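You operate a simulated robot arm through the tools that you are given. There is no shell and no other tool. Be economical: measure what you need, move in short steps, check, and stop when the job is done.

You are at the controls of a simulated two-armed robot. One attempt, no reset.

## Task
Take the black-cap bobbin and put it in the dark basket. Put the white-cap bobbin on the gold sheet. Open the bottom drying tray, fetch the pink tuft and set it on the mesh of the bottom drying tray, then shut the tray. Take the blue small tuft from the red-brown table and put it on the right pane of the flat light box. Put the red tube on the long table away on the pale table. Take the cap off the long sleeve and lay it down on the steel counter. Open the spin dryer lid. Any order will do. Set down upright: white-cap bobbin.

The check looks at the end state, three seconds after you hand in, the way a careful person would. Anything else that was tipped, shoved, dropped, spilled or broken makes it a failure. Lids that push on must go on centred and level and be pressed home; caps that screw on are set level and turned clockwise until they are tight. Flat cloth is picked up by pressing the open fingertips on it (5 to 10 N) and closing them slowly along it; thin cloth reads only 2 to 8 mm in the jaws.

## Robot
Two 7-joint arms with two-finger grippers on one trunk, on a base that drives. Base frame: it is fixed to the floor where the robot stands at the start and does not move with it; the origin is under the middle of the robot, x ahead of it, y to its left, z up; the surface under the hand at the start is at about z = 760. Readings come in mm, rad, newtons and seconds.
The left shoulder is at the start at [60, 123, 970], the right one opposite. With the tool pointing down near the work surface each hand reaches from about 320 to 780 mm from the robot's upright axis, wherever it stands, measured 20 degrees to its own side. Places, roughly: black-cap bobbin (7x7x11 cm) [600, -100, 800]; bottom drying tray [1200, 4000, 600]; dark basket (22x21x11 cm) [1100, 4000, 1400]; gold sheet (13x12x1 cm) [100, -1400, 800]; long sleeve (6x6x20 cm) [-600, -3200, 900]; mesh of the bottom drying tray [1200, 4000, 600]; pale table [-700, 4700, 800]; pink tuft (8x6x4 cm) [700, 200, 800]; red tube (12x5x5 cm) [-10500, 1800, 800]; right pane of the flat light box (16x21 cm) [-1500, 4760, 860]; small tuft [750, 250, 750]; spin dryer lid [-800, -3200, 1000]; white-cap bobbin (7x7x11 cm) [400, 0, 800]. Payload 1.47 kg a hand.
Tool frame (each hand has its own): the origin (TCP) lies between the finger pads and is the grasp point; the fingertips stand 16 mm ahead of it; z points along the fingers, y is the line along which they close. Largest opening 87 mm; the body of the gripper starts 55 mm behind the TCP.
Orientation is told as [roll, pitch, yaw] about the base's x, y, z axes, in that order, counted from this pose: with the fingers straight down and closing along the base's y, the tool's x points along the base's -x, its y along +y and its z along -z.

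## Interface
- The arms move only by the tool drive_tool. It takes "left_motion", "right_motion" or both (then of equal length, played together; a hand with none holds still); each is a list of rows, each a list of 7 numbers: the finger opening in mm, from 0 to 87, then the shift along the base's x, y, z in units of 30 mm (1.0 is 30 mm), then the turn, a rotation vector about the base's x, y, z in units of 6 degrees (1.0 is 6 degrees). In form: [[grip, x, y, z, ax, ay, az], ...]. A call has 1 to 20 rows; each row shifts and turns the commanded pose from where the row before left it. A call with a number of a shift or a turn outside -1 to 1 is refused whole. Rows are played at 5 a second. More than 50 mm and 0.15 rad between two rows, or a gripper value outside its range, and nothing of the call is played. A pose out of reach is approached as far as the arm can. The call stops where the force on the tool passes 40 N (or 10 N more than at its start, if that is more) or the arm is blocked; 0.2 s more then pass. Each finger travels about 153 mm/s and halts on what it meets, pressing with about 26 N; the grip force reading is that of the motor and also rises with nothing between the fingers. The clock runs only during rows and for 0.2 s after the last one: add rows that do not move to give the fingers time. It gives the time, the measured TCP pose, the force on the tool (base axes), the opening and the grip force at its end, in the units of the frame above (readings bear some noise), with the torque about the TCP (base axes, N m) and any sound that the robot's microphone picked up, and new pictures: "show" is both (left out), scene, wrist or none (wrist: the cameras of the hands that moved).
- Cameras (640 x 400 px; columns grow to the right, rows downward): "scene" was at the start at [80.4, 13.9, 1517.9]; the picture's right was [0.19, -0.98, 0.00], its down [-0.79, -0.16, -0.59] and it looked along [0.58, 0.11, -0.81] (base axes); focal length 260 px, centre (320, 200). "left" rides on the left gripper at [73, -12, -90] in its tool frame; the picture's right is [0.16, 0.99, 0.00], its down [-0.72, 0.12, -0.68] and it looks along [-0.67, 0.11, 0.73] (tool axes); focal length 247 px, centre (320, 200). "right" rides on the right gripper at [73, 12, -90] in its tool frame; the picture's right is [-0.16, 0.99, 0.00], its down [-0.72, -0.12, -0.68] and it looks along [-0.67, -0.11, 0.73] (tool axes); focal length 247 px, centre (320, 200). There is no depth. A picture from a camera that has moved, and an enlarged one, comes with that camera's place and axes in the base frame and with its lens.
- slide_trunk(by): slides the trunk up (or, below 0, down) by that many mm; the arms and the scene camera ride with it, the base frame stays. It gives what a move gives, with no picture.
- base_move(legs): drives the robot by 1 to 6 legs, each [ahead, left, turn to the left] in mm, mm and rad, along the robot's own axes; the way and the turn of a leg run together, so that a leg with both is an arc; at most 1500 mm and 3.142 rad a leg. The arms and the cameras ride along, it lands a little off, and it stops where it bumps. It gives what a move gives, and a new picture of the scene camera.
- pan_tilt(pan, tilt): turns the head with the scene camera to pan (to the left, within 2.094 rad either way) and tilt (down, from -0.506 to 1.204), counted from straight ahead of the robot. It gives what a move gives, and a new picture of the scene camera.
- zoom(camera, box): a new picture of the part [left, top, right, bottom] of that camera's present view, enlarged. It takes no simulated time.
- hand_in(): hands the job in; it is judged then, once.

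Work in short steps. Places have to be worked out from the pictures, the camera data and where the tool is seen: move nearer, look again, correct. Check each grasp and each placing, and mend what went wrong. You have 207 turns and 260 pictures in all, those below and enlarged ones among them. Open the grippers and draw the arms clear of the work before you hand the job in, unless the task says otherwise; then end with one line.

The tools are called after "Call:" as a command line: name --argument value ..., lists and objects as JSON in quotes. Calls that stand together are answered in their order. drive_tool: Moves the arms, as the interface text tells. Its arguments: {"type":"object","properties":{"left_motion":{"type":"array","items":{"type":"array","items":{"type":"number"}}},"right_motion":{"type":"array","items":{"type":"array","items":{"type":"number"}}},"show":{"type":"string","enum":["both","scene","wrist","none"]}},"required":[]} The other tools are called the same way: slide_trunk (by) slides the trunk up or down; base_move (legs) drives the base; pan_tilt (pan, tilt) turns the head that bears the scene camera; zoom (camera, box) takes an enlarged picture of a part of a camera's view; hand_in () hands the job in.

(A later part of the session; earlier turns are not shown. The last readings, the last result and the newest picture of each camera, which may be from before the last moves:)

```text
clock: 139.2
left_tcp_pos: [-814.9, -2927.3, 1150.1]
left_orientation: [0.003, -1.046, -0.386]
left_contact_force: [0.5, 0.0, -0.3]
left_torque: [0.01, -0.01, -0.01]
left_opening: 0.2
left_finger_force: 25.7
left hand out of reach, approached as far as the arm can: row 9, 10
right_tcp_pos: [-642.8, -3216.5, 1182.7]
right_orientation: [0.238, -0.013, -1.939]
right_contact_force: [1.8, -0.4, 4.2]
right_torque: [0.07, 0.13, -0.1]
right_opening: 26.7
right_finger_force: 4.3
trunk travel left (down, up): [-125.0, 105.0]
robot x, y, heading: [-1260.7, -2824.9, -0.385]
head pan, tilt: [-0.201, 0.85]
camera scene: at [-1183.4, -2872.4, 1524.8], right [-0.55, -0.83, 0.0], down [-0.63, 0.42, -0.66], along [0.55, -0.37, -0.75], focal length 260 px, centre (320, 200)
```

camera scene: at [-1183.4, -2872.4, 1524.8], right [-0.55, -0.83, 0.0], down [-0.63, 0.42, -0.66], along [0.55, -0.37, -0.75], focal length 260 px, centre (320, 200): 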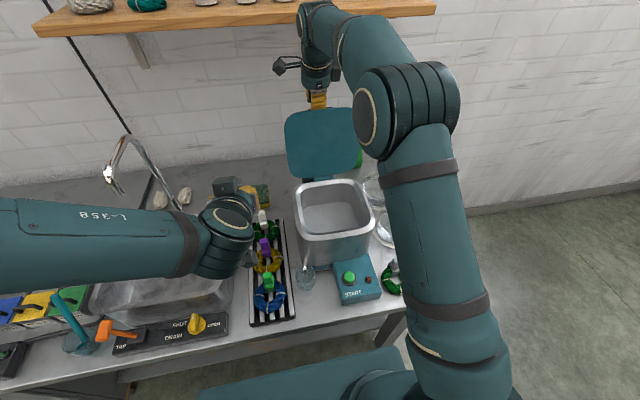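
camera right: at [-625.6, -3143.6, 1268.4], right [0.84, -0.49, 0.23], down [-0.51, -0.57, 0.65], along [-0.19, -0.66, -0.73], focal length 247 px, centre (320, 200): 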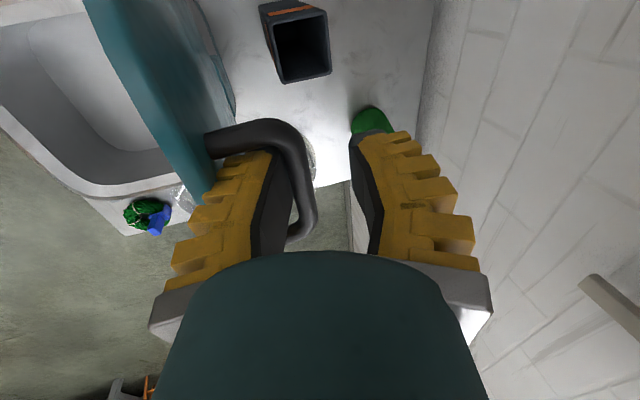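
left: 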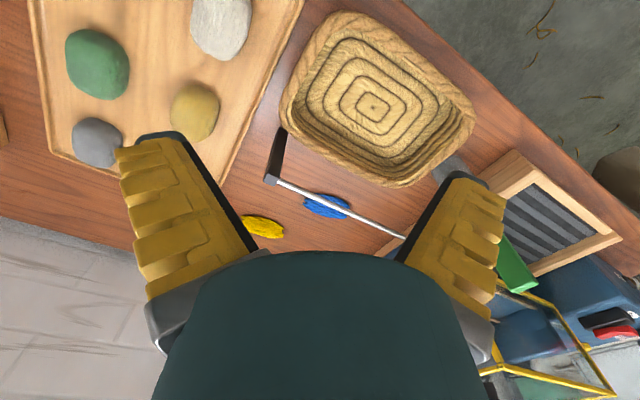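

Call:
drive_tool --left_motion '[[0, 0.29, -0.8, -0.14, -0.3, -0.74, 0], [0, 0.29, -0.8, -0.14, -0.3, -0.74, 0], [0, 0.29, -0.8, -0.14, -0.3, -0.74, 0], [0, 0.29, -0.8, -0.14, -0.3, -0.74, 0], [0, 0.29, -0.8, -0.14, 0, 0, 0], [0, 0.29, -0.8, -0.14, 0, 0, 0], [0, 0.29, -0.8, -0.14, 0, 0, 0]]' --show "both"

```text
clock: 140.8
left_tcp_pos: [-753.5, -3093.5, 1119.9]
left_orientation: [0.014, -1.382, -0.397]
left_contact_force: [0.2, 0.1, 0.4]
left_torque: [0.0, 0.01, 0.03]
left_opening: 0.0
left_finger_force: 25.8
right_tcp_pos: [-642.2, -3215.7, 1182.3]
right_orientation: [0.239, -0.015, -1.942]
right_contact_force: [1.3, -0.3, 2.4]
right_torque: [0.04, 0.06, -0.13]
right_opening: 27.6
right_finger_force: 3.8
trunk travel left (down, up): [-125.0, 105.0]
robot x, y, heading: [-1255.1, -2829.0, -0.384]
head pan, tilt: [-0.201, 0.85]
camera scene: at [-1184.1, -2872.3, 1524.8], right [-0.55, -0.83, 0.0], down [-0.63, 0.42, -0.66], along [0.55, -0.37, -0.75], focal length 260 px, centre (320, 200)
camera left: at [-851.8, -3066.5, 1066.5], right [0.34, 0.93, -0.15], down [-0.45, 0.3, 0.84], along [0.83, -0.22, 0.52], focal length 247 px, centre (320, 200)
```

scene: 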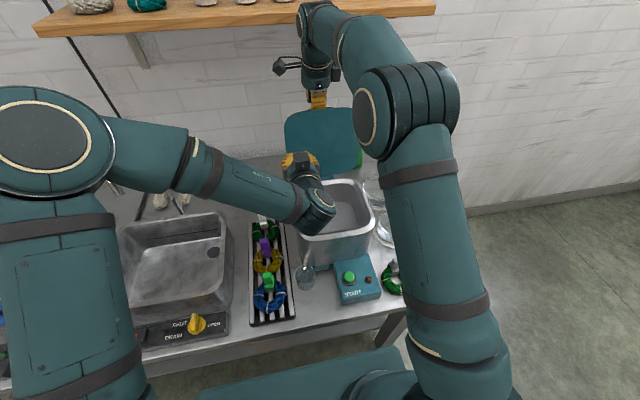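
left: 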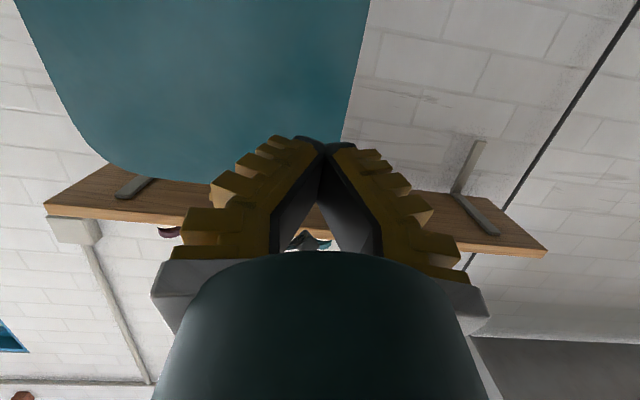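

The left fingertip is in front of the lid near its edge. I'll shift 40 mm right and creep forward to contact.

Call:
drive_tool --left_motion '[[0, 0.456, -0.652, 0, 0, 0, 0], [0, 0.456, -0.652, 0, 0, 0, 0], [0, 0.456, -0.652, 0, 0, 0, 0], [0, 0.247, -0.1, 0, 0, 0, 0], [0, 0.247, -0.1, 0, 0, 0, 0], [0, 0.247, -0.1, 0, 0, 0, 0]]' --show "both"

```text
clock: 142.2
left_tcp_pos: [-694.0, -3162.2, 1120.6]
left_orientation: [0.008, -1.38, -0.395]
left_contact_force: [-16.5, 10.6, 0.4]
left_torque: [-0.23, -0.06, 0.03]
left_opening: 6.0
left_finger_force: 28.1
right_tcp_pos: [-643.6, -3216.2, 1181.5]
right_orientation: [0.24, -0.017, -1.942]
right_contact_force: [14.2, -5.3, -1.0]
right_torque: [-0.08, -0.17, -0.24]
right_opening: 20.2
right_finger_force: 0.2
trunk travel left (down, up): [-125.0, 105.0]
robot x, y, heading: [-1256.3, -2829.8, -0.387]
head pan, tilt: [-0.201, 0.85]
camera scene: at [-1184.7, -2871.4, 1524.8], right [-0.55, -0.83, 0.0], down [-0.63, 0.42, -0.66], along [0.55, -0.37, -0.75], focal length 260 px, centre (320, 200)
camera left: at [-790.6, -3133.8, 1066.3], right [0.34, 0.93, -0.15], down [-0.45, 0.31, 0.84], along [0.83, -0.22, 0.52], focal length 247 px, centre (320, 200)
```

scene: 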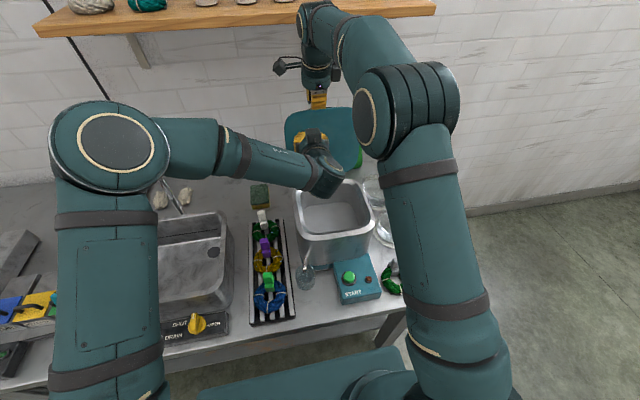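
left: 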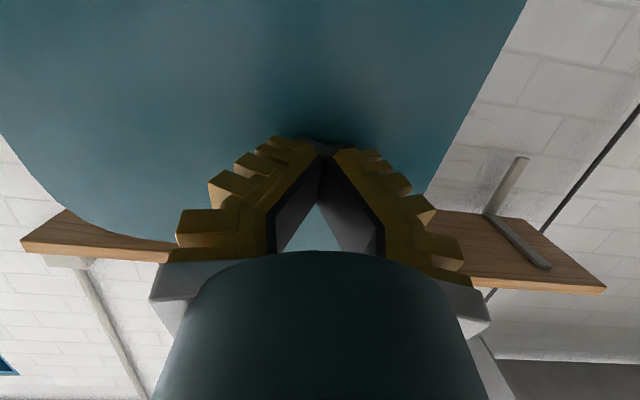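

Both hands now hold the lid at about 97°. The shelf front re-triangulates to fwd≈794, so there is room: I'll turn the right hand back upright and lift it out.

Call:
drive_tool --right_motion '[[24, 0, 0, 0, 0.374, 0.927, 0], [24, 0, 0, 0, 0.374, 0.927, 0], [24, 0, 0, 0.1, 0.1, 0.25, 0], [24, 0, 0, 0.2, 0, 0, 0]]' --show "wrist"

```text
clock: 143.2
left_tcp_pos: [-693.4, -3161.8, 1121.1]
left_orientation: [0.01, -1.38, -0.397]
left_contact_force: [-17.1, 4.7, -1.4]
left_torque: [-0.02, -0.12, -0.06]
left_opening: 6.0
left_finger_force: 28.5
right_tcp_pos: [-647.2, -3214.4, 1191.3]
right_orientation: [0.001, -0.01, -1.939]
right_contact_force: [14.5, -2.4, 2.0]
right_torque: [0.05, -0.12, -0.26]
right_opening: 24.3
right_finger_force: 0.0
right hand out of reach, approached as far as the arm can: row 4
trunk travel left (down, up): [-125.0, 105.0]
robot x, y, heading: [-1257.2, -2821.1, -0.386]
head pan, tilt: [-0.201, 0.85]
camera right: at [-609.2, -3150.5, 1280.6], right [0.87, -0.5, 0.0], down [-0.37, -0.63, 0.69], along [-0.34, -0.6, -0.73], focal length 247 px, centre (320, 200)
```

right: 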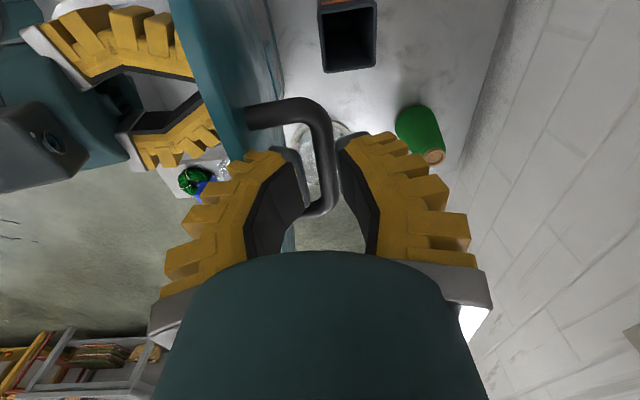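

The hand is upright but can't reach higher. I'll raise the trunk 40 mm, sliding the right fingers off the bar while the left keeps touching the lid.

Call:
slide_trunk --by 40

Call:
zoom --camera "right" --box '[0, 0, 640, 400]'

Call:
zoom --camera "scene" --box '[220, 60, 440, 260]'

```text
clock: 144.0
left_tcp_pos: [-691.5, -3161.3, 1160.8]
left_orientation: [0.011, -1.38, -0.394]
left_contact_force: [0.1, 0.1, -0.4]
left_torque: [0.0, -0.02, 0.03]
left_opening: 0.0
left_finger_force: 28.1
right_tcp_pos: [-647.2, -3215.5, 1229.3]
right_orientation: [-0.002, -0.011, -1.937]
right_contact_force: [-0.3, 0.1, -0.2]
right_torque: [0.04, 0.01, 0.0]
right_opening: 30.3
right_finger_force: 4.9
trunk travel left (down, up): [-165.0, 65.0]
robot x, y, heading: [-1255.7, -2822.7, -0.385]
head pan, tilt: [-0.201, 0.85]
```

```text
1.00 times, centred on (320, 200) of right (not enlarged: the box is as wide or as high as the picture)
camera zoom: at [-608.4, -3151.2, 1318.3], right [0.86, -0.5, 0.0], down [-0.36, -0.63, 0.69], along [-0.35, -0.6, -0.73], focal length 247 px, centre (320, 200)
```

zoom: 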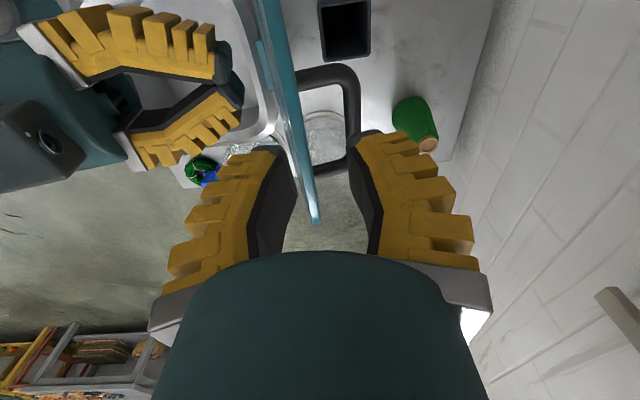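

```text
2.00 times, centred on (330, 160) of scene
camera zoom: at [-1183.9, -2872.3, 1564.7], right [-0.55, -0.83, 0.0], down [-0.63, 0.42, -0.66], along [0.55, -0.37, -0.75], focal length 521 px, centre (300, 280)
```

zoom: 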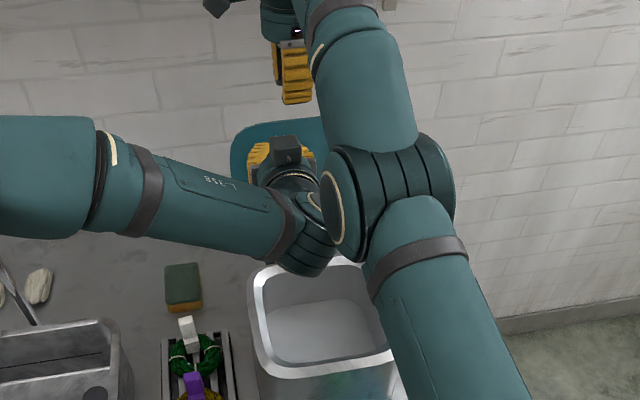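

The lid leans back on its own: there's no force on either hand. I'm withdrawing the left hand, then raising the trunk so the right clears the lid's top edge.

Call:
drive_tool --left_motion '[[0, -0.83, 0.34, 0, 0, 0, 0], [0, -0.83, 0.34, 0, 0, 0, 0], [0, -0.83, 0.34, 0, 0, 0, 0], [0, -0.83, 0.34, 0, 0, 0, 0], [0, -0.83, 0.34, 0, 0, 0, 0]]' --show "none"

Call:
slide_trunk --by 60

Call:
zoom --camera "right" --box '[0, 0, 640, 400]'

```text
clock: 145.2
left_tcp_pos: [-818.7, -3109.3, 1159.4]
left_orientation: [0.008, -1.381, -0.389]
left_contact_force: [0.3, -0.8, -0.9]
left_torque: [-0.01, -0.02, 0.01]
left_opening: 0.0
left_finger_force: 28.2
right_tcp_pos: [-647.2, -3215.1, 1230.2]
right_orientation: [0.001, -0.012, -1.938]
right_contact_force: [-0.6, -0.5, 0.1]
right_torque: [-0.01, -0.01, -0.04]
right_opening: 30.4
right_finger_force: 5.0
trunk travel left (down, up): [-165.0, 65.0]
robot x, y, heading: [-1258.8, -2826.0, -0.387]
head pan, tilt: [-0.201, 0.85]
```

```text
clock: 146.2
left_tcp_pos: [-816.7, -3109.6, 1219.4]
left_orientation: [0.012, -1.38, -0.394]
left_contact_force: [-0.3, -0.2, -0.3]
left_torque: [0.02, 0.01, 0.02]
left_opening: 0.0
left_finger_force: 28.5
right_tcp_pos: [-646.3, -3215.4, 1290.0]
right_orientation: [-0.002, -0.012, -1.937]
right_contact_force: [0.1, 0.1, 1.0]
right_torque: [0.0, 0.01, 0.0]
right_opening: 30.1
right_finger_force: 4.8
trunk travel left (down, up): [-225.0, 5.0]
robot x, y, heading: [-1257.2, -2828.1, -0.385]
head pan, tilt: [-0.201, 0.85]
```

```text
1.00 times, centred on (320, 200) of right (not enlarged: the box is as wide or as high as the picture)
camera zoom: at [-608.4, -3151.3, 1378.3], right [0.86, -0.5, 0.0], down [-0.36, -0.63, 0.69], along [-0.35, -0.6, -0.73], focal length 247 px, centre (320, 200)
```

zoom: 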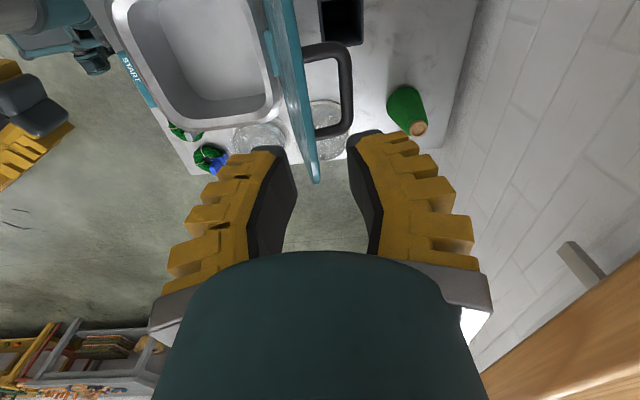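

The lid stays open. I'll bring the left hand back to its side first, then retract the right hand.

Call:
drive_tool --left_motion '[[0, -0.4, 0.95, 0, 0, 0, 0], [0, 0.0, 0.95, 0, 0, 0, 0], [0, 0.36, 0.9, 0, 0.374, 0.927, 0], [0, 0.36, 0.9, 0, 0.374, 0.927, 0], [0, 0.36, 0.9, 0, 0.374, 0.927, 0], [0, 0.36, 0.9, 0, 0.374, 0.927, 0], [0, 0.36, 0.9, 0, 0.374, 0.927, 0], [0, 0.36, 0.9, 0, 0.374, 0.927, 0], [0, 0.36, 0.9, 0, 0.374, 0.927, 0], [0, 0.36, 0.9, 0, 0.374, 0.927, 0], [20, 0.36, 0.9, 0, 0.374, 0.927, 0], [40, 0.36, 0.9, 0, 0.374, 0.927, 0], [60, 0.36, 0.9, 0, 0.374, 0.927, 0], [80, 0.36, 0.9, 0, 0.374, 0.927, 0], [87, 0.36, 0.9, 0, 0.374, 0.927, 0], [87, 0, 0, 0, 0.06, 0.16, 0]]' --show "none"

Call:
drive_tool --right_motion '[[87, -0.83, 0.34, 0, 0, 0, 0], [87, -0.83, 0.34, 0, 0, 0, 0], [87, -0.83, 0.34, 0, 0, 0, 0], [87, -0.83, 0.34, 0, 0, 0, 0], [87, -0.83, 0.34, 0, 0, 0, 1], [87, -0.83, 0.34, 0, 0, 0, 1], [87, -0.83, 0.34, 0, 0, 0, 1], [87, -0.83, 0.34, 0, 0, 0, 1], [87, -0.83, 0.34, 0, 0, 0, 1], [87, -0.83, 0.34, 0, 0, 0, 1], [87, 0, 0, 0, 0, 0, 1], [87, 0, 0, 0, 0, 0, 1], [87, 0, 0, 0, 0, 0, 1], [87, 0, 0, 0, 0, 0, 1], [87, 0, 0, 0, 0, 0, 1], [87, 0, 0, 0, 0, 0, 1], [87, 0, 0, 0, 0, 0, 1], [87, 0, 0, 0, 0, 0, 1], [87, 0, 0, 0, 0, 0, 1]]' --show "scene"

```text
clock: 149.6
left_tcp_pos: [-687.3, -2702.3, 1219.3]
left_orientation: [-0.001, 0.0, -0.385]
left_contact_force: [0.2, -0.3, -1.0]
left_torque: [-0.03, -0.02, -0.02]
left_opening: 87.0
left_finger_force: 0.2
right_tcp_pos: [-647.2, -3217.0, 1289.8]
right_orientation: [-0.001, -0.01, -1.94]
right_contact_force: [0.0, -0.6, -0.3]
right_torque: [-0.01, 0.0, 0.01]
right_opening: 30.5
right_finger_force: 4.5
trunk travel left (down, up): [-225.0, 5.0]
robot x, y, heading: [-1256.1, -2824.4, -0.389]
head pan, tilt: [-0.201, 0.85]
```

```text
clock: 153.6
left_tcp_pos: [-687.5, -2701.5, 1218.7]
left_orientation: [-0.002, -0.004, -0.386]
left_contact_force: [0.3, -0.6, 0.2]
left_torque: [-0.03, 0.02, 0.0]
left_opening: 87.1
left_finger_force: 0.1
right_tcp_pos: [-699.0, -3177.3, 1356.0]
right_orientation: [0.001, -0.011, -0.366]
right_contact_force: [-0.2, 0.0, -0.2]
right_torque: [-0.03, -0.01, 0.04]
right_opening: 86.9
right_finger_force: 0.0
right hand out of reach, approached as far as the arm can: row 1, 2, 3, 4, 5, 6, 7, 8, 9
trunk travel left (down, up): [-225.0, 5.0]
robot x, y, heading: [-1257.2, -2823.5, -0.389]
head pan, tilt: [-0.201, 0.85]
camera scene: at [-1184.3, -2872.2, 1624.8], right [-0.55, -0.83, 0.0], down [-0.63, 0.42, -0.66], along [0.55, -0.37, -0.75], focal length 260 px, centre (320, 200)
```

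scene: 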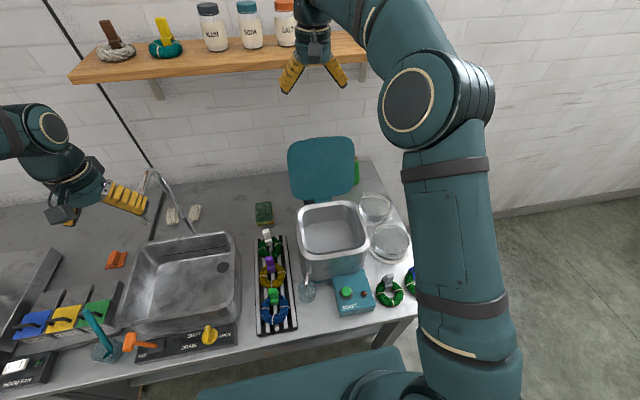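

The lid stays open and nothing was disturbed. I'll pull the right hand back and down, lower the trunk, and head back to the first table.

Call:
drive_tool --right_motion '[[87, -0.83, 0.34, 0, 0, 0, 0], [87, -0.83, 0.34, 0, 0, 0, 0], [87, -0.83, 0.34, 0, 0, 0, 0], [87, -0.83, 0.34, 0, 0, 0, 0], [87, -0.83, 0.34, 0, 0, 0, 0], [87, -0.83, 0.34, 0, 0, 0, 0], [87, -0.83, 0.34, 0, 0, 0, 0], [87, -0.83, 0.34, -0.5, 0, 0, 0]]' --show "none"

Call:
base_move --legs '[[-350, 0, 0]]'

Call:
slide_trunk --by -100

Call:
zoom --camera "scene" --box '[0, 0, 640, 400]'

```text
clock: 155.4
left_tcp_pos: [-688.4, -2700.6, 1220.5]
left_orientation: [-0.001, -0.003, -0.385]
left_contact_force: [-1.2, 0.1, 0.2]
left_torque: [0.0, 0.0, -0.01]
left_opening: 86.9
left_finger_force: 0.1
right_tcp_pos: [-897.8, -3094.7, 1342.1]
right_orientation: [-0.002, -0.013, -0.368]
right_contact_force: [0.8, 0.1, 0.2]
right_torque: [-0.02, 0.03, 0.01]
right_opening: 86.9
right_finger_force: 0.0
trunk travel left (down, up): [-225.0, 5.0]
robot x, y, heading: [-1260.7, -2824.4, -0.387]
head pan, tilt: [-0.201, 0.85]
```

```text
clock: 157.7
left_tcp_pos: [-1011.8, -2569.7, 1220.4]
left_orientation: [-0.001, -0.005, -0.385]
left_contact_force: [-0.4, -0.7, 0.0]
left_torque: [0.01, 0.0, 0.0]
left_opening: 87.0
left_finger_force: 0.1
right_tcp_pos: [-1220.4, -2964.6, 1341.4]
right_orientation: [0.0, -0.012, -0.365]
right_contact_force: [0.1, -0.3, -0.9]
right_torque: [-0.01, -0.02, 0.0]
right_opening: 86.9
right_finger_force: 0.0
trunk travel left (down, up): [-225.0, 5.0]
robot x, y, heading: [-1579.9, -2693.1, -0.381]
head pan, tilt: [-0.201, 0.85]
camera scene: at [-1507.2, -2741.0, 1624.8], right [-0.55, -0.83, 0.0], down [-0.63, 0.41, -0.66], along [0.55, -0.36, -0.75], focal length 260 px, centre (320, 200)
```

scene: 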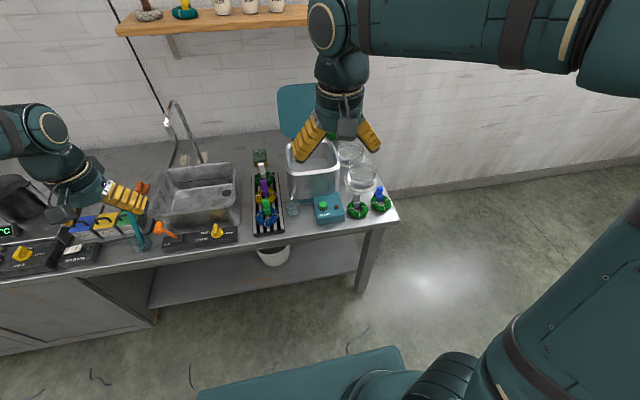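

```text
clock: 159.0
left_tcp_pos: [-1011.0, -2571.3, 1118.7]
left_orientation: [-0.002, -0.004, -0.386]
left_contact_force: [-0.1, -0.2, 0.2]
left_torque: [-0.01, 0.02, 0.01]
left_opening: 86.9
left_finger_force: 0.0
right_tcp_pos: [-1218.8, -2964.7, 1242.3]
right_orientation: [0.0, -0.013, -0.365]
right_contact_force: [-0.4, -1.2, 0.2]
right_torque: [0.01, -0.01, 0.0]
right_opening: 87.1
right_finger_force: 0.0
trunk travel left (down, up): [-125.0, 105.0]
robot x, y, heading: [-1580.5, -2693.6, -0.386]
head pan, tilt: [-0.201, 0.85]
```

```text
1.00 times, centred on (320, 200) of scene (not enlarged: the box is as wide or as high as the picture)
camera zoom: at [-1506.9, -2741.2, 1525.0], right [-0.55, -0.83, 0.0], down [-0.63, 0.41, -0.66], along [0.55, -0.36, -0.75], focal length 260 px, centre (320, 200)
```

zoom: 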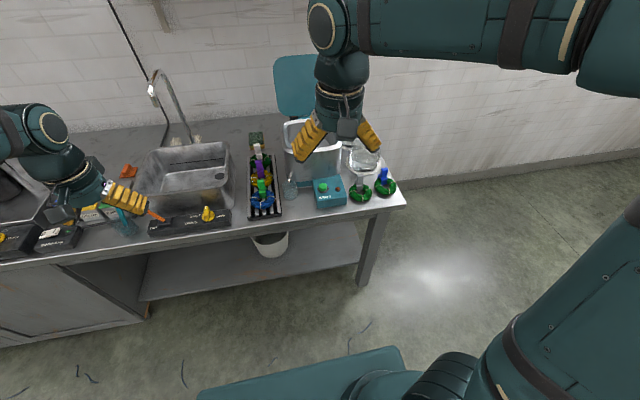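

The counter work is done. I'm driving back along the counter and round to the first table.

Call:
base_move --legs '[[0, 1000, 0], [0, 1000, 0], [0, 0, 0.386], [0, 860, 0]]'

Call:
pan_tilt --pan 0.1 --tilt 0.8

```text
clock: 185.7
left_tcp_pos: [-362.2, 380.5, 1121.0]
left_orientation: [0.001, -0.002, 0.011]
left_contact_force: [0.0, -0.1, 0.3]
left_torque: [-0.02, -0.02, -0.03]
left_opening: 87.1
left_finger_force: 0.1
right_tcp_pos: [-402.2, -63.6, 1241.1]
right_orientation: [-0.001, -0.012, 0.03]
right_contact_force: [-0.2, -0.4, 0.0]
right_torque: [0.02, 0.02, -0.01]
right_opening: 87.0
right_finger_force: 0.2
trunk travel left (down, up): [-125.0, 105.0]
robot x, y, heading: [-841.1, 47.2, 0.012]
head pan, tilt: [-0.201, 0.85]
camera scene: at [-753.6, 32.1, 1524.8], right [-0.19, -0.98, 0.0], down [-0.74, 0.14, -0.66], along [0.65, -0.12, -0.75], focal length 260 px, centre (320, 200)
```

scene: 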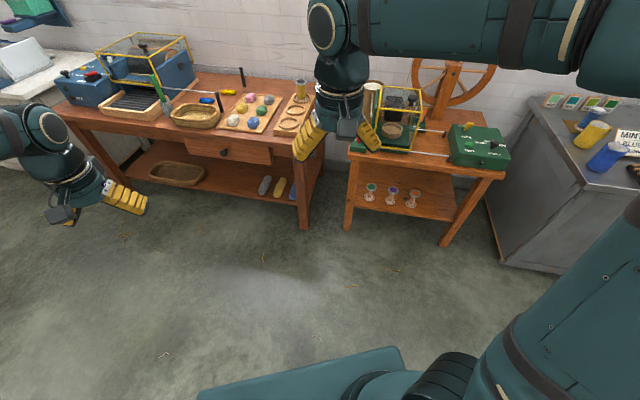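

```text
clock: 186.5
left_tcp_pos: [-362.3, 380.8, 1119.1]
left_orientation: [-0.001, 0.0, 0.014]
left_contact_force: [0.2, -0.1, 1.5]
left_torque: [0.03, 0.02, -0.02]
left_opening: 86.8
left_finger_force: 0.2
right_tcp_pos: [-401.9, -64.0, 1241.1]
right_orientation: [0.001, -0.011, 0.03]
right_contact_force: [-0.5, -1.0, -0.8]
right_torque: [0.02, 0.03, -0.02]
right_opening: 87.1
right_finger_force: 0.0
trunk travel left (down, up): [-125.0, 105.0]
robot x, y, heading: [-841.0, 47.7, 0.011]
head pan, tilt: [0.099, 0.799]
camera scene: at [-750.3, 55.6, 1528.8], right [0.11, -0.99, 0.0], down [-0.71, -0.08, -0.7], along [0.69, 0.08, -0.72], focal length 260 px, centre (320, 200)
```

scene: 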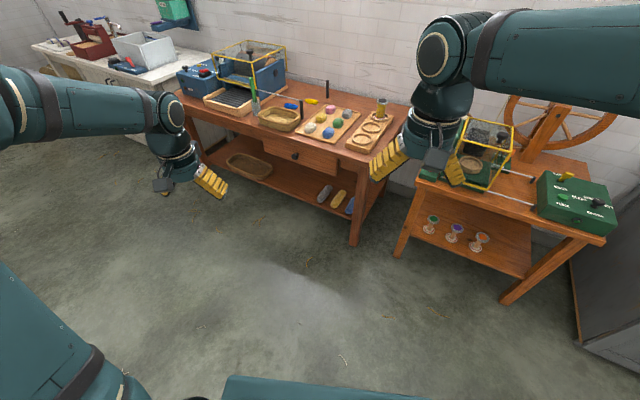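

The table is as I left it. I'm driving in to the start place.

Call:
base_move --legs '[[865, -55, -0.012]]'

Call:
pan_tilt --pan 0.1 --tilt 0.95

```text
clock: 191.0
left_tcp_pos: [502.3, 308.1, 1119.5]
left_orientation: [-0.001, -0.004, -0.02]
left_contact_force: [0.6, 0.1, -0.5]
left_torque: [-0.04, 0.0, 0.02]
left_opening: 87.1
left_finger_force: 0.0
right_tcp_pos: [448.1, -134.5, 1241.8]
right_orientation: [0.0, -0.011, -0.004]
right_contact_force: [0.0, 0.5, -0.4]
right_torque: [0.0, 0.0, 0.03]
right_opening: 86.8
right_finger_force: 0.1
trunk travel left (down, up): [-125.0, 105.0]
robot x, y, heading: [15.3, -11.1, -0.016]
head pan, tilt: [0.099, 0.799]
stopped in leg 1: the robot was blocked; the commanded pose is now the measured one
camera scene: at [103.5, -4.3, 1528.9], right [0.08, -1.0, 0.0], down [-0.71, -0.06, -0.7], along [0.7, 0.05, -0.72], focal length 260 px, centre (320, 200)
```

scene: 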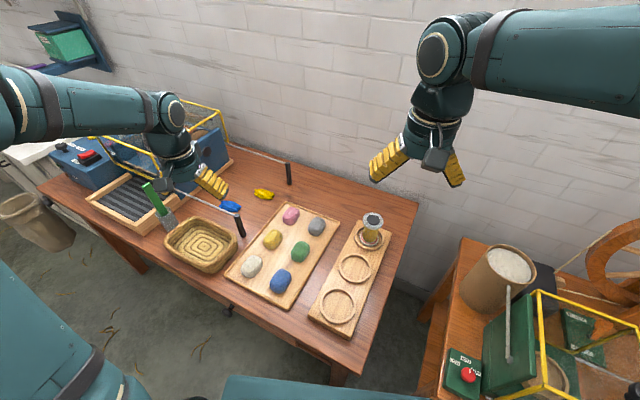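

```text
clock: 191.7
left_tcp_pos: [502.6, 307.3, 1119.9]
left_orientation: [-0.002, -0.002, -0.022]
left_contact_force: [0.9, 0.4, 1.1]
left_torque: [0.02, 0.02, -0.01]
left_opening: 87.1
left_finger_force: 0.0
right_tcp_pos: [449.1, -134.9, 1240.7]
right_orientation: [0.001, -0.011, -0.003]
right_contact_force: [-0.1, 0.8, -0.5]
right_torque: [-0.03, -0.01, -0.01]
right_opening: 86.9
right_finger_force: 0.1
trunk travel left (down, up): [-125.0, 105.0]
robot x, y, heading: [13.6, -9.6, -0.017]
head pan, tilt: [0.099, 0.949]
camera scene: at [97.2, -5.2, 1517.3], right [0.08, -1.0, 0.0], down [-0.81, -0.06, -0.58], along [0.58, 0.05, -0.81], focal length 260 px, centre (320, 200)
```

scene: 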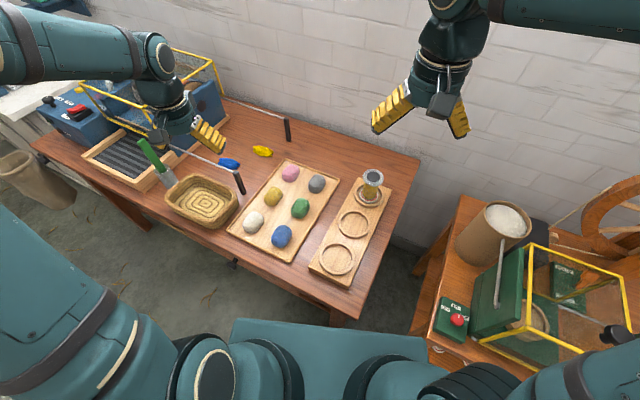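

Back at the table. I'm bringing the right hand above the black-cap bobbin.

Call:
drive_tool --right_motion '[[87, 0.88, 0, -0.9, 0, 0, 0], [87, 0.88, 0, -0.9, 0, 0, 0], [87, 0.88, 0, -0.9, 0, 0, 0], [87, 0.88, 0, -0.9, 0, 0, 0], [87, 0.88, 0, -0.9, 0, 0, 0], [87, 0.88, 0, -0.9, 0, 0, 0], [87, 0.88, 0, -0.9, 0, 0, 0], [87, 0.88, 0, -0.9, 0, 0, 0]]' --show "wrist"

```text
clock: 193.5
left_tcp_pos: [504.8, 308.1, 1119.0]
left_orientation: [0.0, -0.002, -0.02]
left_contact_force: [0.3, 0.7, 0.3]
left_torque: [0.0, 0.03, 0.0]
left_opening: 87.1
left_finger_force: 0.1
right_tcp_pos: [663.0, -135.4, 1024.0]
right_orientation: [-0.001, -0.01, -0.002]
right_contact_force: [0.8, 0.0, -1.1]
right_torque: [0.0, 0.02, -0.03]
right_opening: 86.9
right_finger_force: 0.1
trunk travel left (down, up): [-125.0, 105.0]
robot x, y, heading: [17.9, -8.2, -0.022]
head pan, tilt: [0.099, 0.949]
camera right: at [589.5, -124.3, 1112.2], right [0.16, 0.99, 0.0], down [0.72, -0.12, 0.69], along [0.68, -0.11, -0.73], focal length 247 px, centre (320, 200)
```

right: 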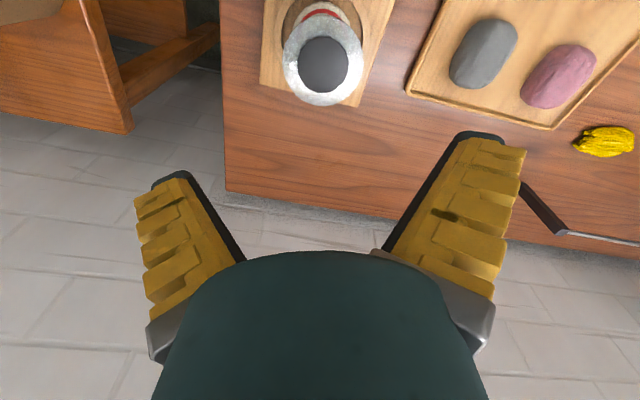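

The bobbin is at about (653,-132). I'm lowering to 871 and closing on the flange.

Call:
drive_tool --right_motion '[[87, -0.33, 0.11, -0.85, 0, 0, 0], [87, 0, 0, -0.85, 0, 0, 0], [87, 0, 0, -0.85, 0, 0, 0], [87, 0, 0, -0.85, 0, 0, 0], [87, 0, 0, -0.85, 0, 0, 0], [87, 0, 0, -0.85, 0, 0, 0], [87, 0, 0, 0, 0, 0, 0], [74, 0, 0, 0, 0, 0, 0], [65, 0, 0, 0, 0, 0, 0], [60, 0, 0, 0, 0, 0, 0], [55, 0, 0, 0, 0, 0, 0]]' --show "wrist"

```text
clock: 195.9
left_tcp_pos: [504.4, 307.4, 1119.1]
left_orientation: [-0.002, -0.001, -0.022]
left_contact_force: [-1.1, 0.2, -0.6]
left_torque: [0.01, -0.02, 0.04]
left_opening: 87.1
left_finger_force: 0.0
right_tcp_pos: [649.0, -131.1, 870.1]
right_orientation: [0.0, -0.012, -0.004]
right_contact_force: [0.0, 0.9, 3.4]
right_torque: [0.15, -0.14, 0.03]
right_opening: 68.1
right_finger_force: 26.0
trunk travel left (down, up): [-125.0, 105.0]
robot x, y, heading: [13.0, -14.0, -0.022]
head pan, tilt: [0.099, 0.949]
camera right: at [576.9, -119.3, 958.8], right [0.16, 0.99, 0.0], down [0.72, -0.12, 0.69], along [0.68, -0.11, -0.72], focal length 247 px, centre (320, 200)
```

right: 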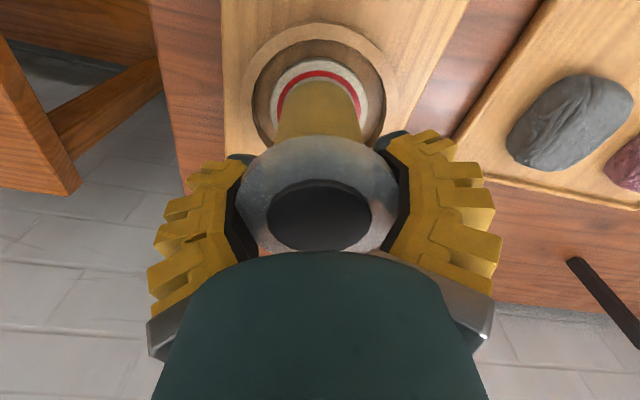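

Gripped at 68 mm. I'm lifting straight up.

Call:
drive_tool --right_motion '[[50, 0, 0, 0.3, 0, 0, 0], [50, 0, 0, 0.6, 0, 0, 0], [50, 0, 0, 0.9, 0, 0, 0], [50, 0, 0, 0.9, 0, 0, 0], [50, -0.3, 0, 0.9, 0, 0, 0], [50, -0.6, 0, 0.9, 0, 0, 0], [50, -0.9, 0, 0.9, 0, 0, 0], [50, -0.9, 0, 0, 0, 0, 0], [50, -0.9, 0, 0, 0, 0, 0], [50, -0.9, -0.3, 0, 0, 0, 0], [50, -0.9, -0.3, 0, 0, 0, 0]]' --show "both"

```text
clock: 198.3
left_tcp_pos: [502.5, 307.6, 1120.1]
left_orientation: [0.0, -0.004, -0.021]
left_contact_force: [-0.1, 0.3, -0.6]
left_torque: [0.02, -0.02, -0.01]
left_opening: 86.9
left_finger_force: 0.0
right_tcp_pos: [488.1, -149.5, 1033.6]
right_orientation: [0.0, -0.014, -0.003]
right_contact_force: [-0.4, 0.7, -0.1]
right_torque: [0.01, -0.01, -0.02]
right_opening: 67.6
right_finger_force: 25.9
trunk travel left (down, up): [-125.0, 105.0]
robot x, y, heading: [18.3, -8.4, -0.02]
head pan, tilt: [0.099, 0.949]
camera scene: at [95.8, -5.4, 1517.4], right [0.08, -1.0, 0.0], down [-0.81, -0.06, -0.58], along [0.58, 0.05, -0.81], focal length 260 px, centre (320, 200)
camera right: at [413.6, -138.3, 1122.2], right [0.16, 0.99, 0.0], down [0.71, -0.12, 0.69], along [0.68, -0.11, -0.72], focal length 247 px, centre (320, 200)
```

scene: 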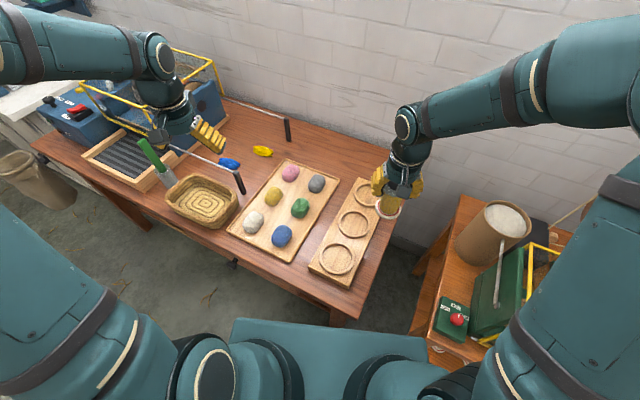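
right: 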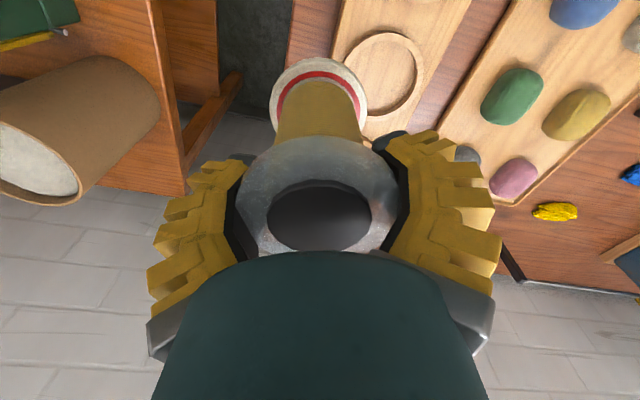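

The black bobbin is secure in the right hand. Now the left hand goes over the pink tuft at about (727,152).

Call:
drive_tool --left_motion '[[87, 0.833, -0.578, -0.55, 0, 0, 0], [87, 0.833, -0.578, -0.55, 0, 0, 0], [87, 0.833, -0.578, -0.55, 0, 0, 0], [87, 0.833, -0.578, -0.55, 0, 0, 0], [87, 0.833, -0.578, -0.55, 0, 0, 0], [87, 0.833, -0.578, -0.55, 0, 0, 0], [87, 0.833, -0.578, -0.55, 0, 0, 0], [87, 0.833, -0.578, -0.55, 0, 0, 0], [87, 0.833, -0.578, -0.55, 0, 0, 0]]' --show "both"

```text
clock: 200.3
left_tcp_pos: [731.0, 149.9, 968.8]
left_orientation: [0.001, -0.002, -0.022]
left_contact_force: [0.2, -0.5, -0.3]
left_torque: [0.03, 0.05, 0.0]
left_opening: 87.0
left_finger_force: 0.0
right_tcp_pos: [488.5, -150.9, 1032.4]
right_orientation: [0.001, -0.01, -0.004]
right_contact_force: [-0.3, 0.1, -0.7]
right_torque: [0.01, 0.05, 0.0]
right_opening: 67.5
right_finger_force: 26.7
trunk travel left (down, up): [-125.0, 105.0]
robot x, y, heading: [17.3, -8.8, -0.025]
head pan, tilt: [0.099, 0.949]
camera scene: at [98.0, -5.7, 1517.2], right [0.08, -1.0, 0.0], down [-0.81, -0.06, -0.58], along [0.58, 0.05, -0.81], focal length 260 px, centre (320, 200)
camera left: at [659.4, 140.2, 1058.8], right [-0.14, 0.99, 0.0], down [0.72, 0.1, 0.68], along [0.68, 0.09, -0.73], focal length 247 px, centre (320, 200)
```

scene: 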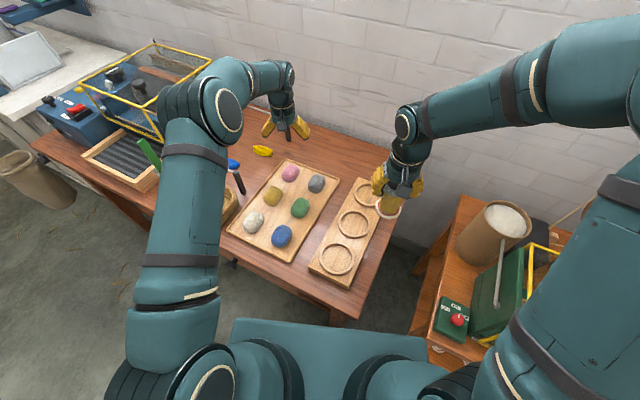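
left: 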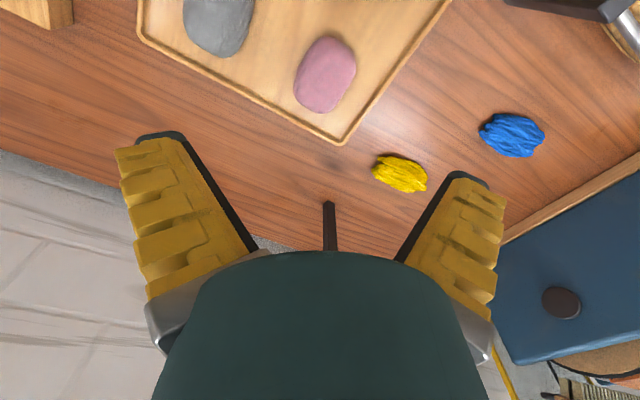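

The pink tuft is at (739,153). I'm lowering to z≈791, the fingers just above the tray floor, and closing softly.

Call:
drive_tool --left_motion '[[87, 0.27, 0.08, -0.85, 0, 0, 0], [87, 0, 0, -0.85, 0, 0, 0], [87, 0, 0, -0.85, 0, 0, 0], [87, 0, 0, -0.85, 0, 0, 0], [87, 0, 0, -0.85, 0, 0, 0], [87, 0, 0, -0.85, 0, 0, 0], [87, 0, 0, -0.8, 0, 0, 0], [87, 0, 0, 0, 0, 0, 0]]' --show "wrist"

```text
clock: 202.1
left_tcp_pos: [737.9, 154.0, 792.9]
left_orientation: [-0.002, -0.006, -0.022]
left_contact_force: [-0.4, -0.4, 0.0]
left_torque: [-0.04, 0.0, 0.02]
left_opening: 86.8
left_finger_force: 0.0
right_tcp_pos: [487.0, -149.0, 1033.7]
right_orientation: [-0.001, -0.01, -0.003]
right_contact_force: [-1.2, 0.4, -0.3]
right_torque: [0.0, 0.03, 0.03]
right_opening: 67.1
right_finger_force: 26.0
trunk travel left (down, up): [-125.0, 105.0]
robot x, y, heading: [18.3, -9.9, -0.02]
head pan, tilt: [0.099, 0.949]
camera left: at [665.4, 143.6, 882.7], right [-0.14, 0.99, 0.0], down [0.72, 0.1, 0.68], along [0.68, 0.09, -0.73], focal length 247 px, centre (320, 200)
```

left: 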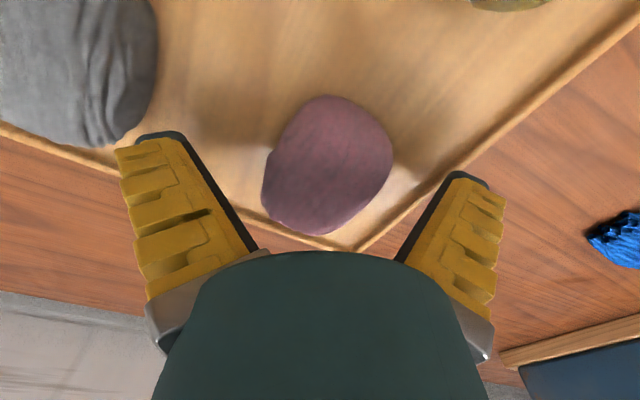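

Nicely centred. I'll shift 8 mm back, lower 4 mm, and close.

Call:
drive_tool --left_motion '[[87, -0.27, 0.05, -0.13, 0, 0, 0], [70, 0, 0, 0, 0, 0, 0], [55, 0, 0, 0, 0, 0, 0], [45, 0, 0, 0, 0, 0, 0], [40, 0, 0, 0, 0, 0, 0], [40, 0, 0, 0.3, 0, 0, 0], [40, 0, 0, 0.7, 0, 0, 0]]' --show "wrist"

```text
clock: 203.7
left_tcp_pos: [727.5, 156.3, 819.0]
left_orientation: [0.0, -0.003, -0.021]
left_contact_force: [-0.5, -0.3, -0.6]
left_torque: [-0.01, 0.02, 0.0]
left_opening: 51.1
left_finger_force: 26.3
right_tcp_pos: [488.6, -149.7, 1032.4]
right_orientation: [0.0, -0.01, -0.004]
right_contact_force: [0.0, -0.7, 0.1]
right_torque: [-0.03, -0.02, 0.0]
right_opening: 66.9
right_finger_force: 26.3
trunk travel left (down, up): [-125.0, 105.0]
robot x, y, heading: [13.4, -11.7, -0.024]
head pan, tilt: [0.099, 0.949]
camera left: at [656.4, 145.8, 908.5], right [-0.14, 0.99, 0.0], down [0.72, 0.1, 0.68], along [0.68, 0.09, -0.73], focal length 247 px, centre (320, 200)
```

left: 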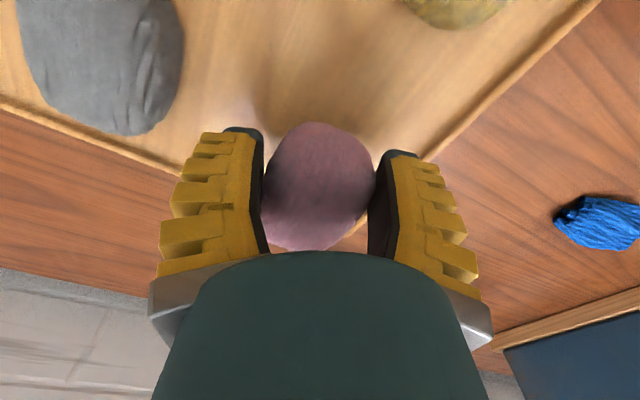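

The tuft is lifted. I'll raise and retract the left hand, then look to the left for the drying cabinet.

Call:
drive_tool --left_motion '[[40, 0, 0, 0.9, 0, 0, 0], [40, 0, 0, 0.9, 0, 0, 0], [40, 0, 0, 0.9, 0, 0, 0], [40, -0.4, 0.2, 0.9, 0, 0, 0], [40, -0.8, 0.4, 0.9, 0, 0, 0], [40, -0.8, 0.4, 0.9, 0, 0, 0], [40, -0.8, 0.4, 0.9, 0, 0, 0], [40, -0.8, 0.4, 0.9, 0, 0, 0], [40, -0.8, 0.4, 0.9, 0, 0, 0], [40, -0.8, 0.4, 0, 0, 0, 0], [40, -0.8, 0.4, 0, 0, 0, 0]]' --show "none"

Call:
pan_tilt --pan 1.3 --tilt 0.35

```text
clock: 206.1
left_tcp_pos: [547.9, 247.6, 1061.5]
left_orientation: [-0.001, -0.003, -0.021]
left_contact_force: [-0.1, -1.2, 0.0]
left_torque: [0.01, -0.01, 0.04]
left_opening: 50.1
left_finger_force: 26.2
right_tcp_pos: [487.3, -149.8, 1034.1]
right_orientation: [0.0, -0.012, -0.002]
right_contact_force: [-0.6, 0.0, 0.1]
right_torque: [-0.01, -0.03, 0.0]
right_opening: 66.4
right_finger_force: 26.6
trunk travel left (down, up): [-125.0, 105.0]
robot x, y, heading: [13.1, -5.6, -0.019]
head pan, tilt: [0.099, 0.949]
```

```text
clock: 207.5
left_tcp_pos: [548.8, 247.0, 1060.7]
left_orientation: [0.0, -0.001, -0.022]
left_contact_force: [1.3, 0.6, -1.7]
left_torque: [0.0, 0.01, -0.05]
left_opening: 50.0
left_finger_force: 25.7
right_tcp_pos: [487.1, -149.9, 1033.5]
right_orientation: [0.001, -0.011, -0.003]
right_contact_force: [-0.9, 0.6, -0.5]
right_torque: [0.02, -0.02, -0.05]
right_opening: 66.6
right_finger_force: 26.0
trunk travel left (down, up): [-125.0, 105.0]
robot x, y, heading: [15.8, -8.7, -0.025]
head pan, tilt: [1.3, 0.351]
camera scene: at [51.3, 78.3, 1568.4], right [0.96, -0.29, 0.0], down [-0.1, -0.33, -0.94], along [0.27, 0.9, -0.34], focal length 260 px, centre (320, 200)
```

scene: 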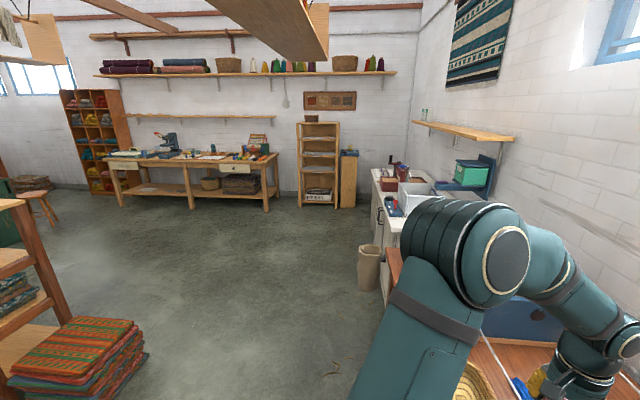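

Call:
zoom --camera "scene" --box '[90, 90, 410, 230]'

```text
2.00 times, centred on (250, 160) of scene
camera zoom: at [51.3, 78.3, 1568.4], right [0.96, -0.29, 0.0], down [-0.1, -0.33, -0.94], along [0.27, 0.9, -0.34], focal length 521 px, centre (460, 280)
```

zoom: 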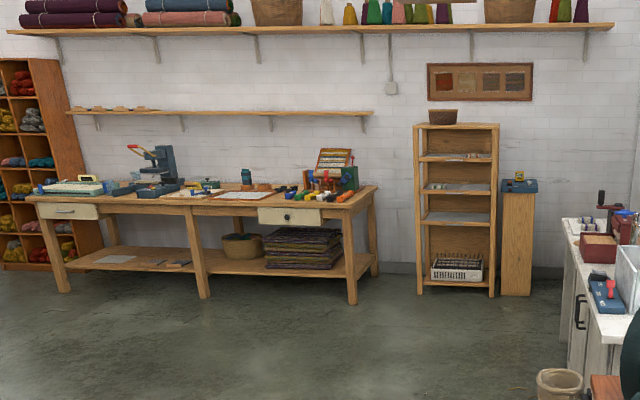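

The drying cabinet is across the room with the dark basket on top. I'm backing off, turning to face it, and driving most of the way.

Call:
base_move --legs '[[-450, 0, 0], [0, 0, 1.205], [1300, 0, 0], [1100, 0, 0]]'

Call:
pan_tilt --pan 0.0 --tilt 0.35

```text
clock: 224.6
left_tcp_pos: [446.9, 2797.7, 1060.9]
left_orientation: [0.0, -0.002, 1.167]
left_contact_force: [0.3, -0.2, -1.3]
left_torque: [-0.05, -0.02, 0.02]
left_opening: 47.8
left_finger_force: 25.8
right_tcp_pos: [791.7, 2592.2, 1033.5]
right_orientation: [-0.001, -0.01, 1.183]
right_contact_force: [-0.4, 0.5, -0.7]
right_torque: [0.05, -0.03, 0.01]
right_opening: 65.9
right_finger_force: 25.9
trunk travel left (down, up): [-125.0, 105.0]
robot x, y, heading: [485.6, 2209.1, 1.165]
head pan, tilt: [1.3, 0.351]
camera scene: at [416.0, 2274.5, 1568.5], right [0.63, 0.78, 0.0], down [0.27, -0.22, -0.94], along [-0.73, 0.59, -0.34], focal length 260 px, centre (320, 200)
```

scene: 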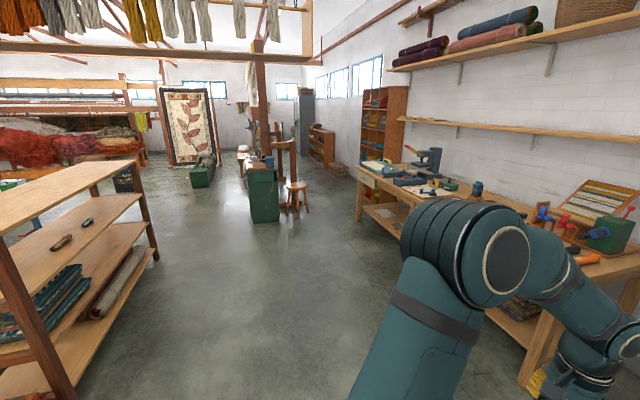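

```text
clock: 226.0
left_tcp_pos: [447.6, 2797.5, 1060.4]
left_orientation: [0.0, -0.001, 1.166]
left_contact_force: [0.7, -0.3, 0.2]
left_torque: [0.0, 0.02, -0.01]
left_opening: 47.6
left_finger_force: 26.2
right_tcp_pos: [791.7, 2592.3, 1032.9]
right_orientation: [-0.001, -0.011, 1.183]
right_contact_force: [0.0, 0.6, -1.5]
right_torque: [0.0, -0.01, -0.03]
right_opening: 65.8
right_finger_force: 26.0
trunk travel left (down, up): [-125.0, 105.0]
robot x, y, heading: [487.8, 2203.6, 1.168]
head pan, tilt: [0.0, 0.351]
camera scene: at [525.2, 2301.5, 1568.5], right [0.92, -0.39, 0.0], down [-0.14, -0.32, -0.94], along [0.37, 0.86, -0.34], focal length 260 px, centre (320, 200)
```

scene: 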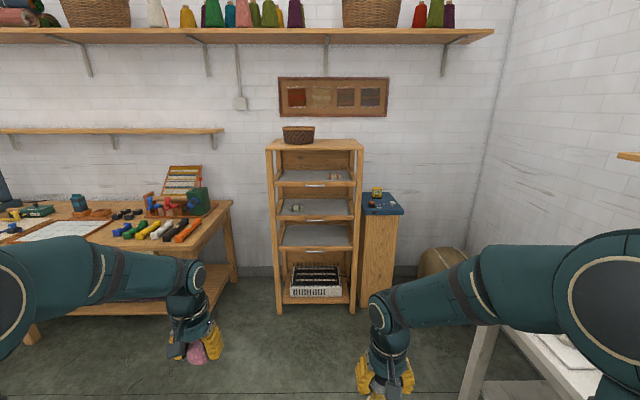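

Call:
zoom --camera "scene" --box '[240, 110, 420, 320]'

Call:
zoom --camera "right" --box '[0, 0, 640, 400]'

```text
1.90 times, centred on (330, 215) of scene
camera zoom: at [525.2, 2301.5, 1568.5], right [0.92, -0.39, 0.0], down [-0.14, -0.32, -0.94], along [0.37, 0.86, -0.34], focal length 496 px, centre (301, 171)
```

zoom: 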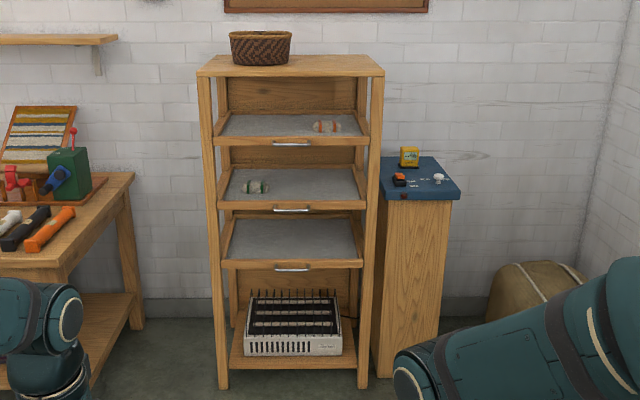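

```text
1.00 times, centred on (320, 200) of right (not enlarged: the box is as wide or as high as the picture)
camera zoom: at [754.2, 2527.9, 1121.8], right [-0.85, 0.52, 0.0], down [0.38, 0.62, 0.69], along [0.36, 0.59, -0.73], focal length 247 px, centre (320, 200)
```

zoom: 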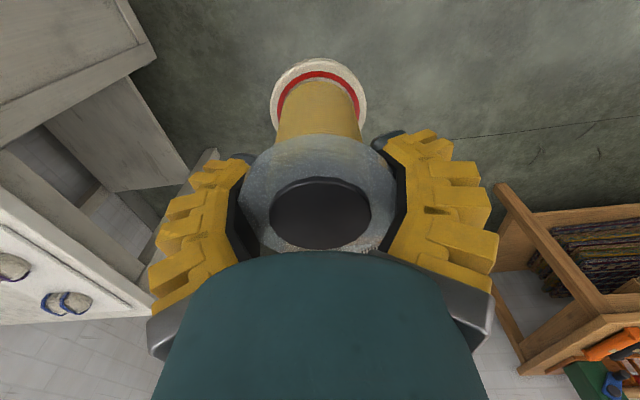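

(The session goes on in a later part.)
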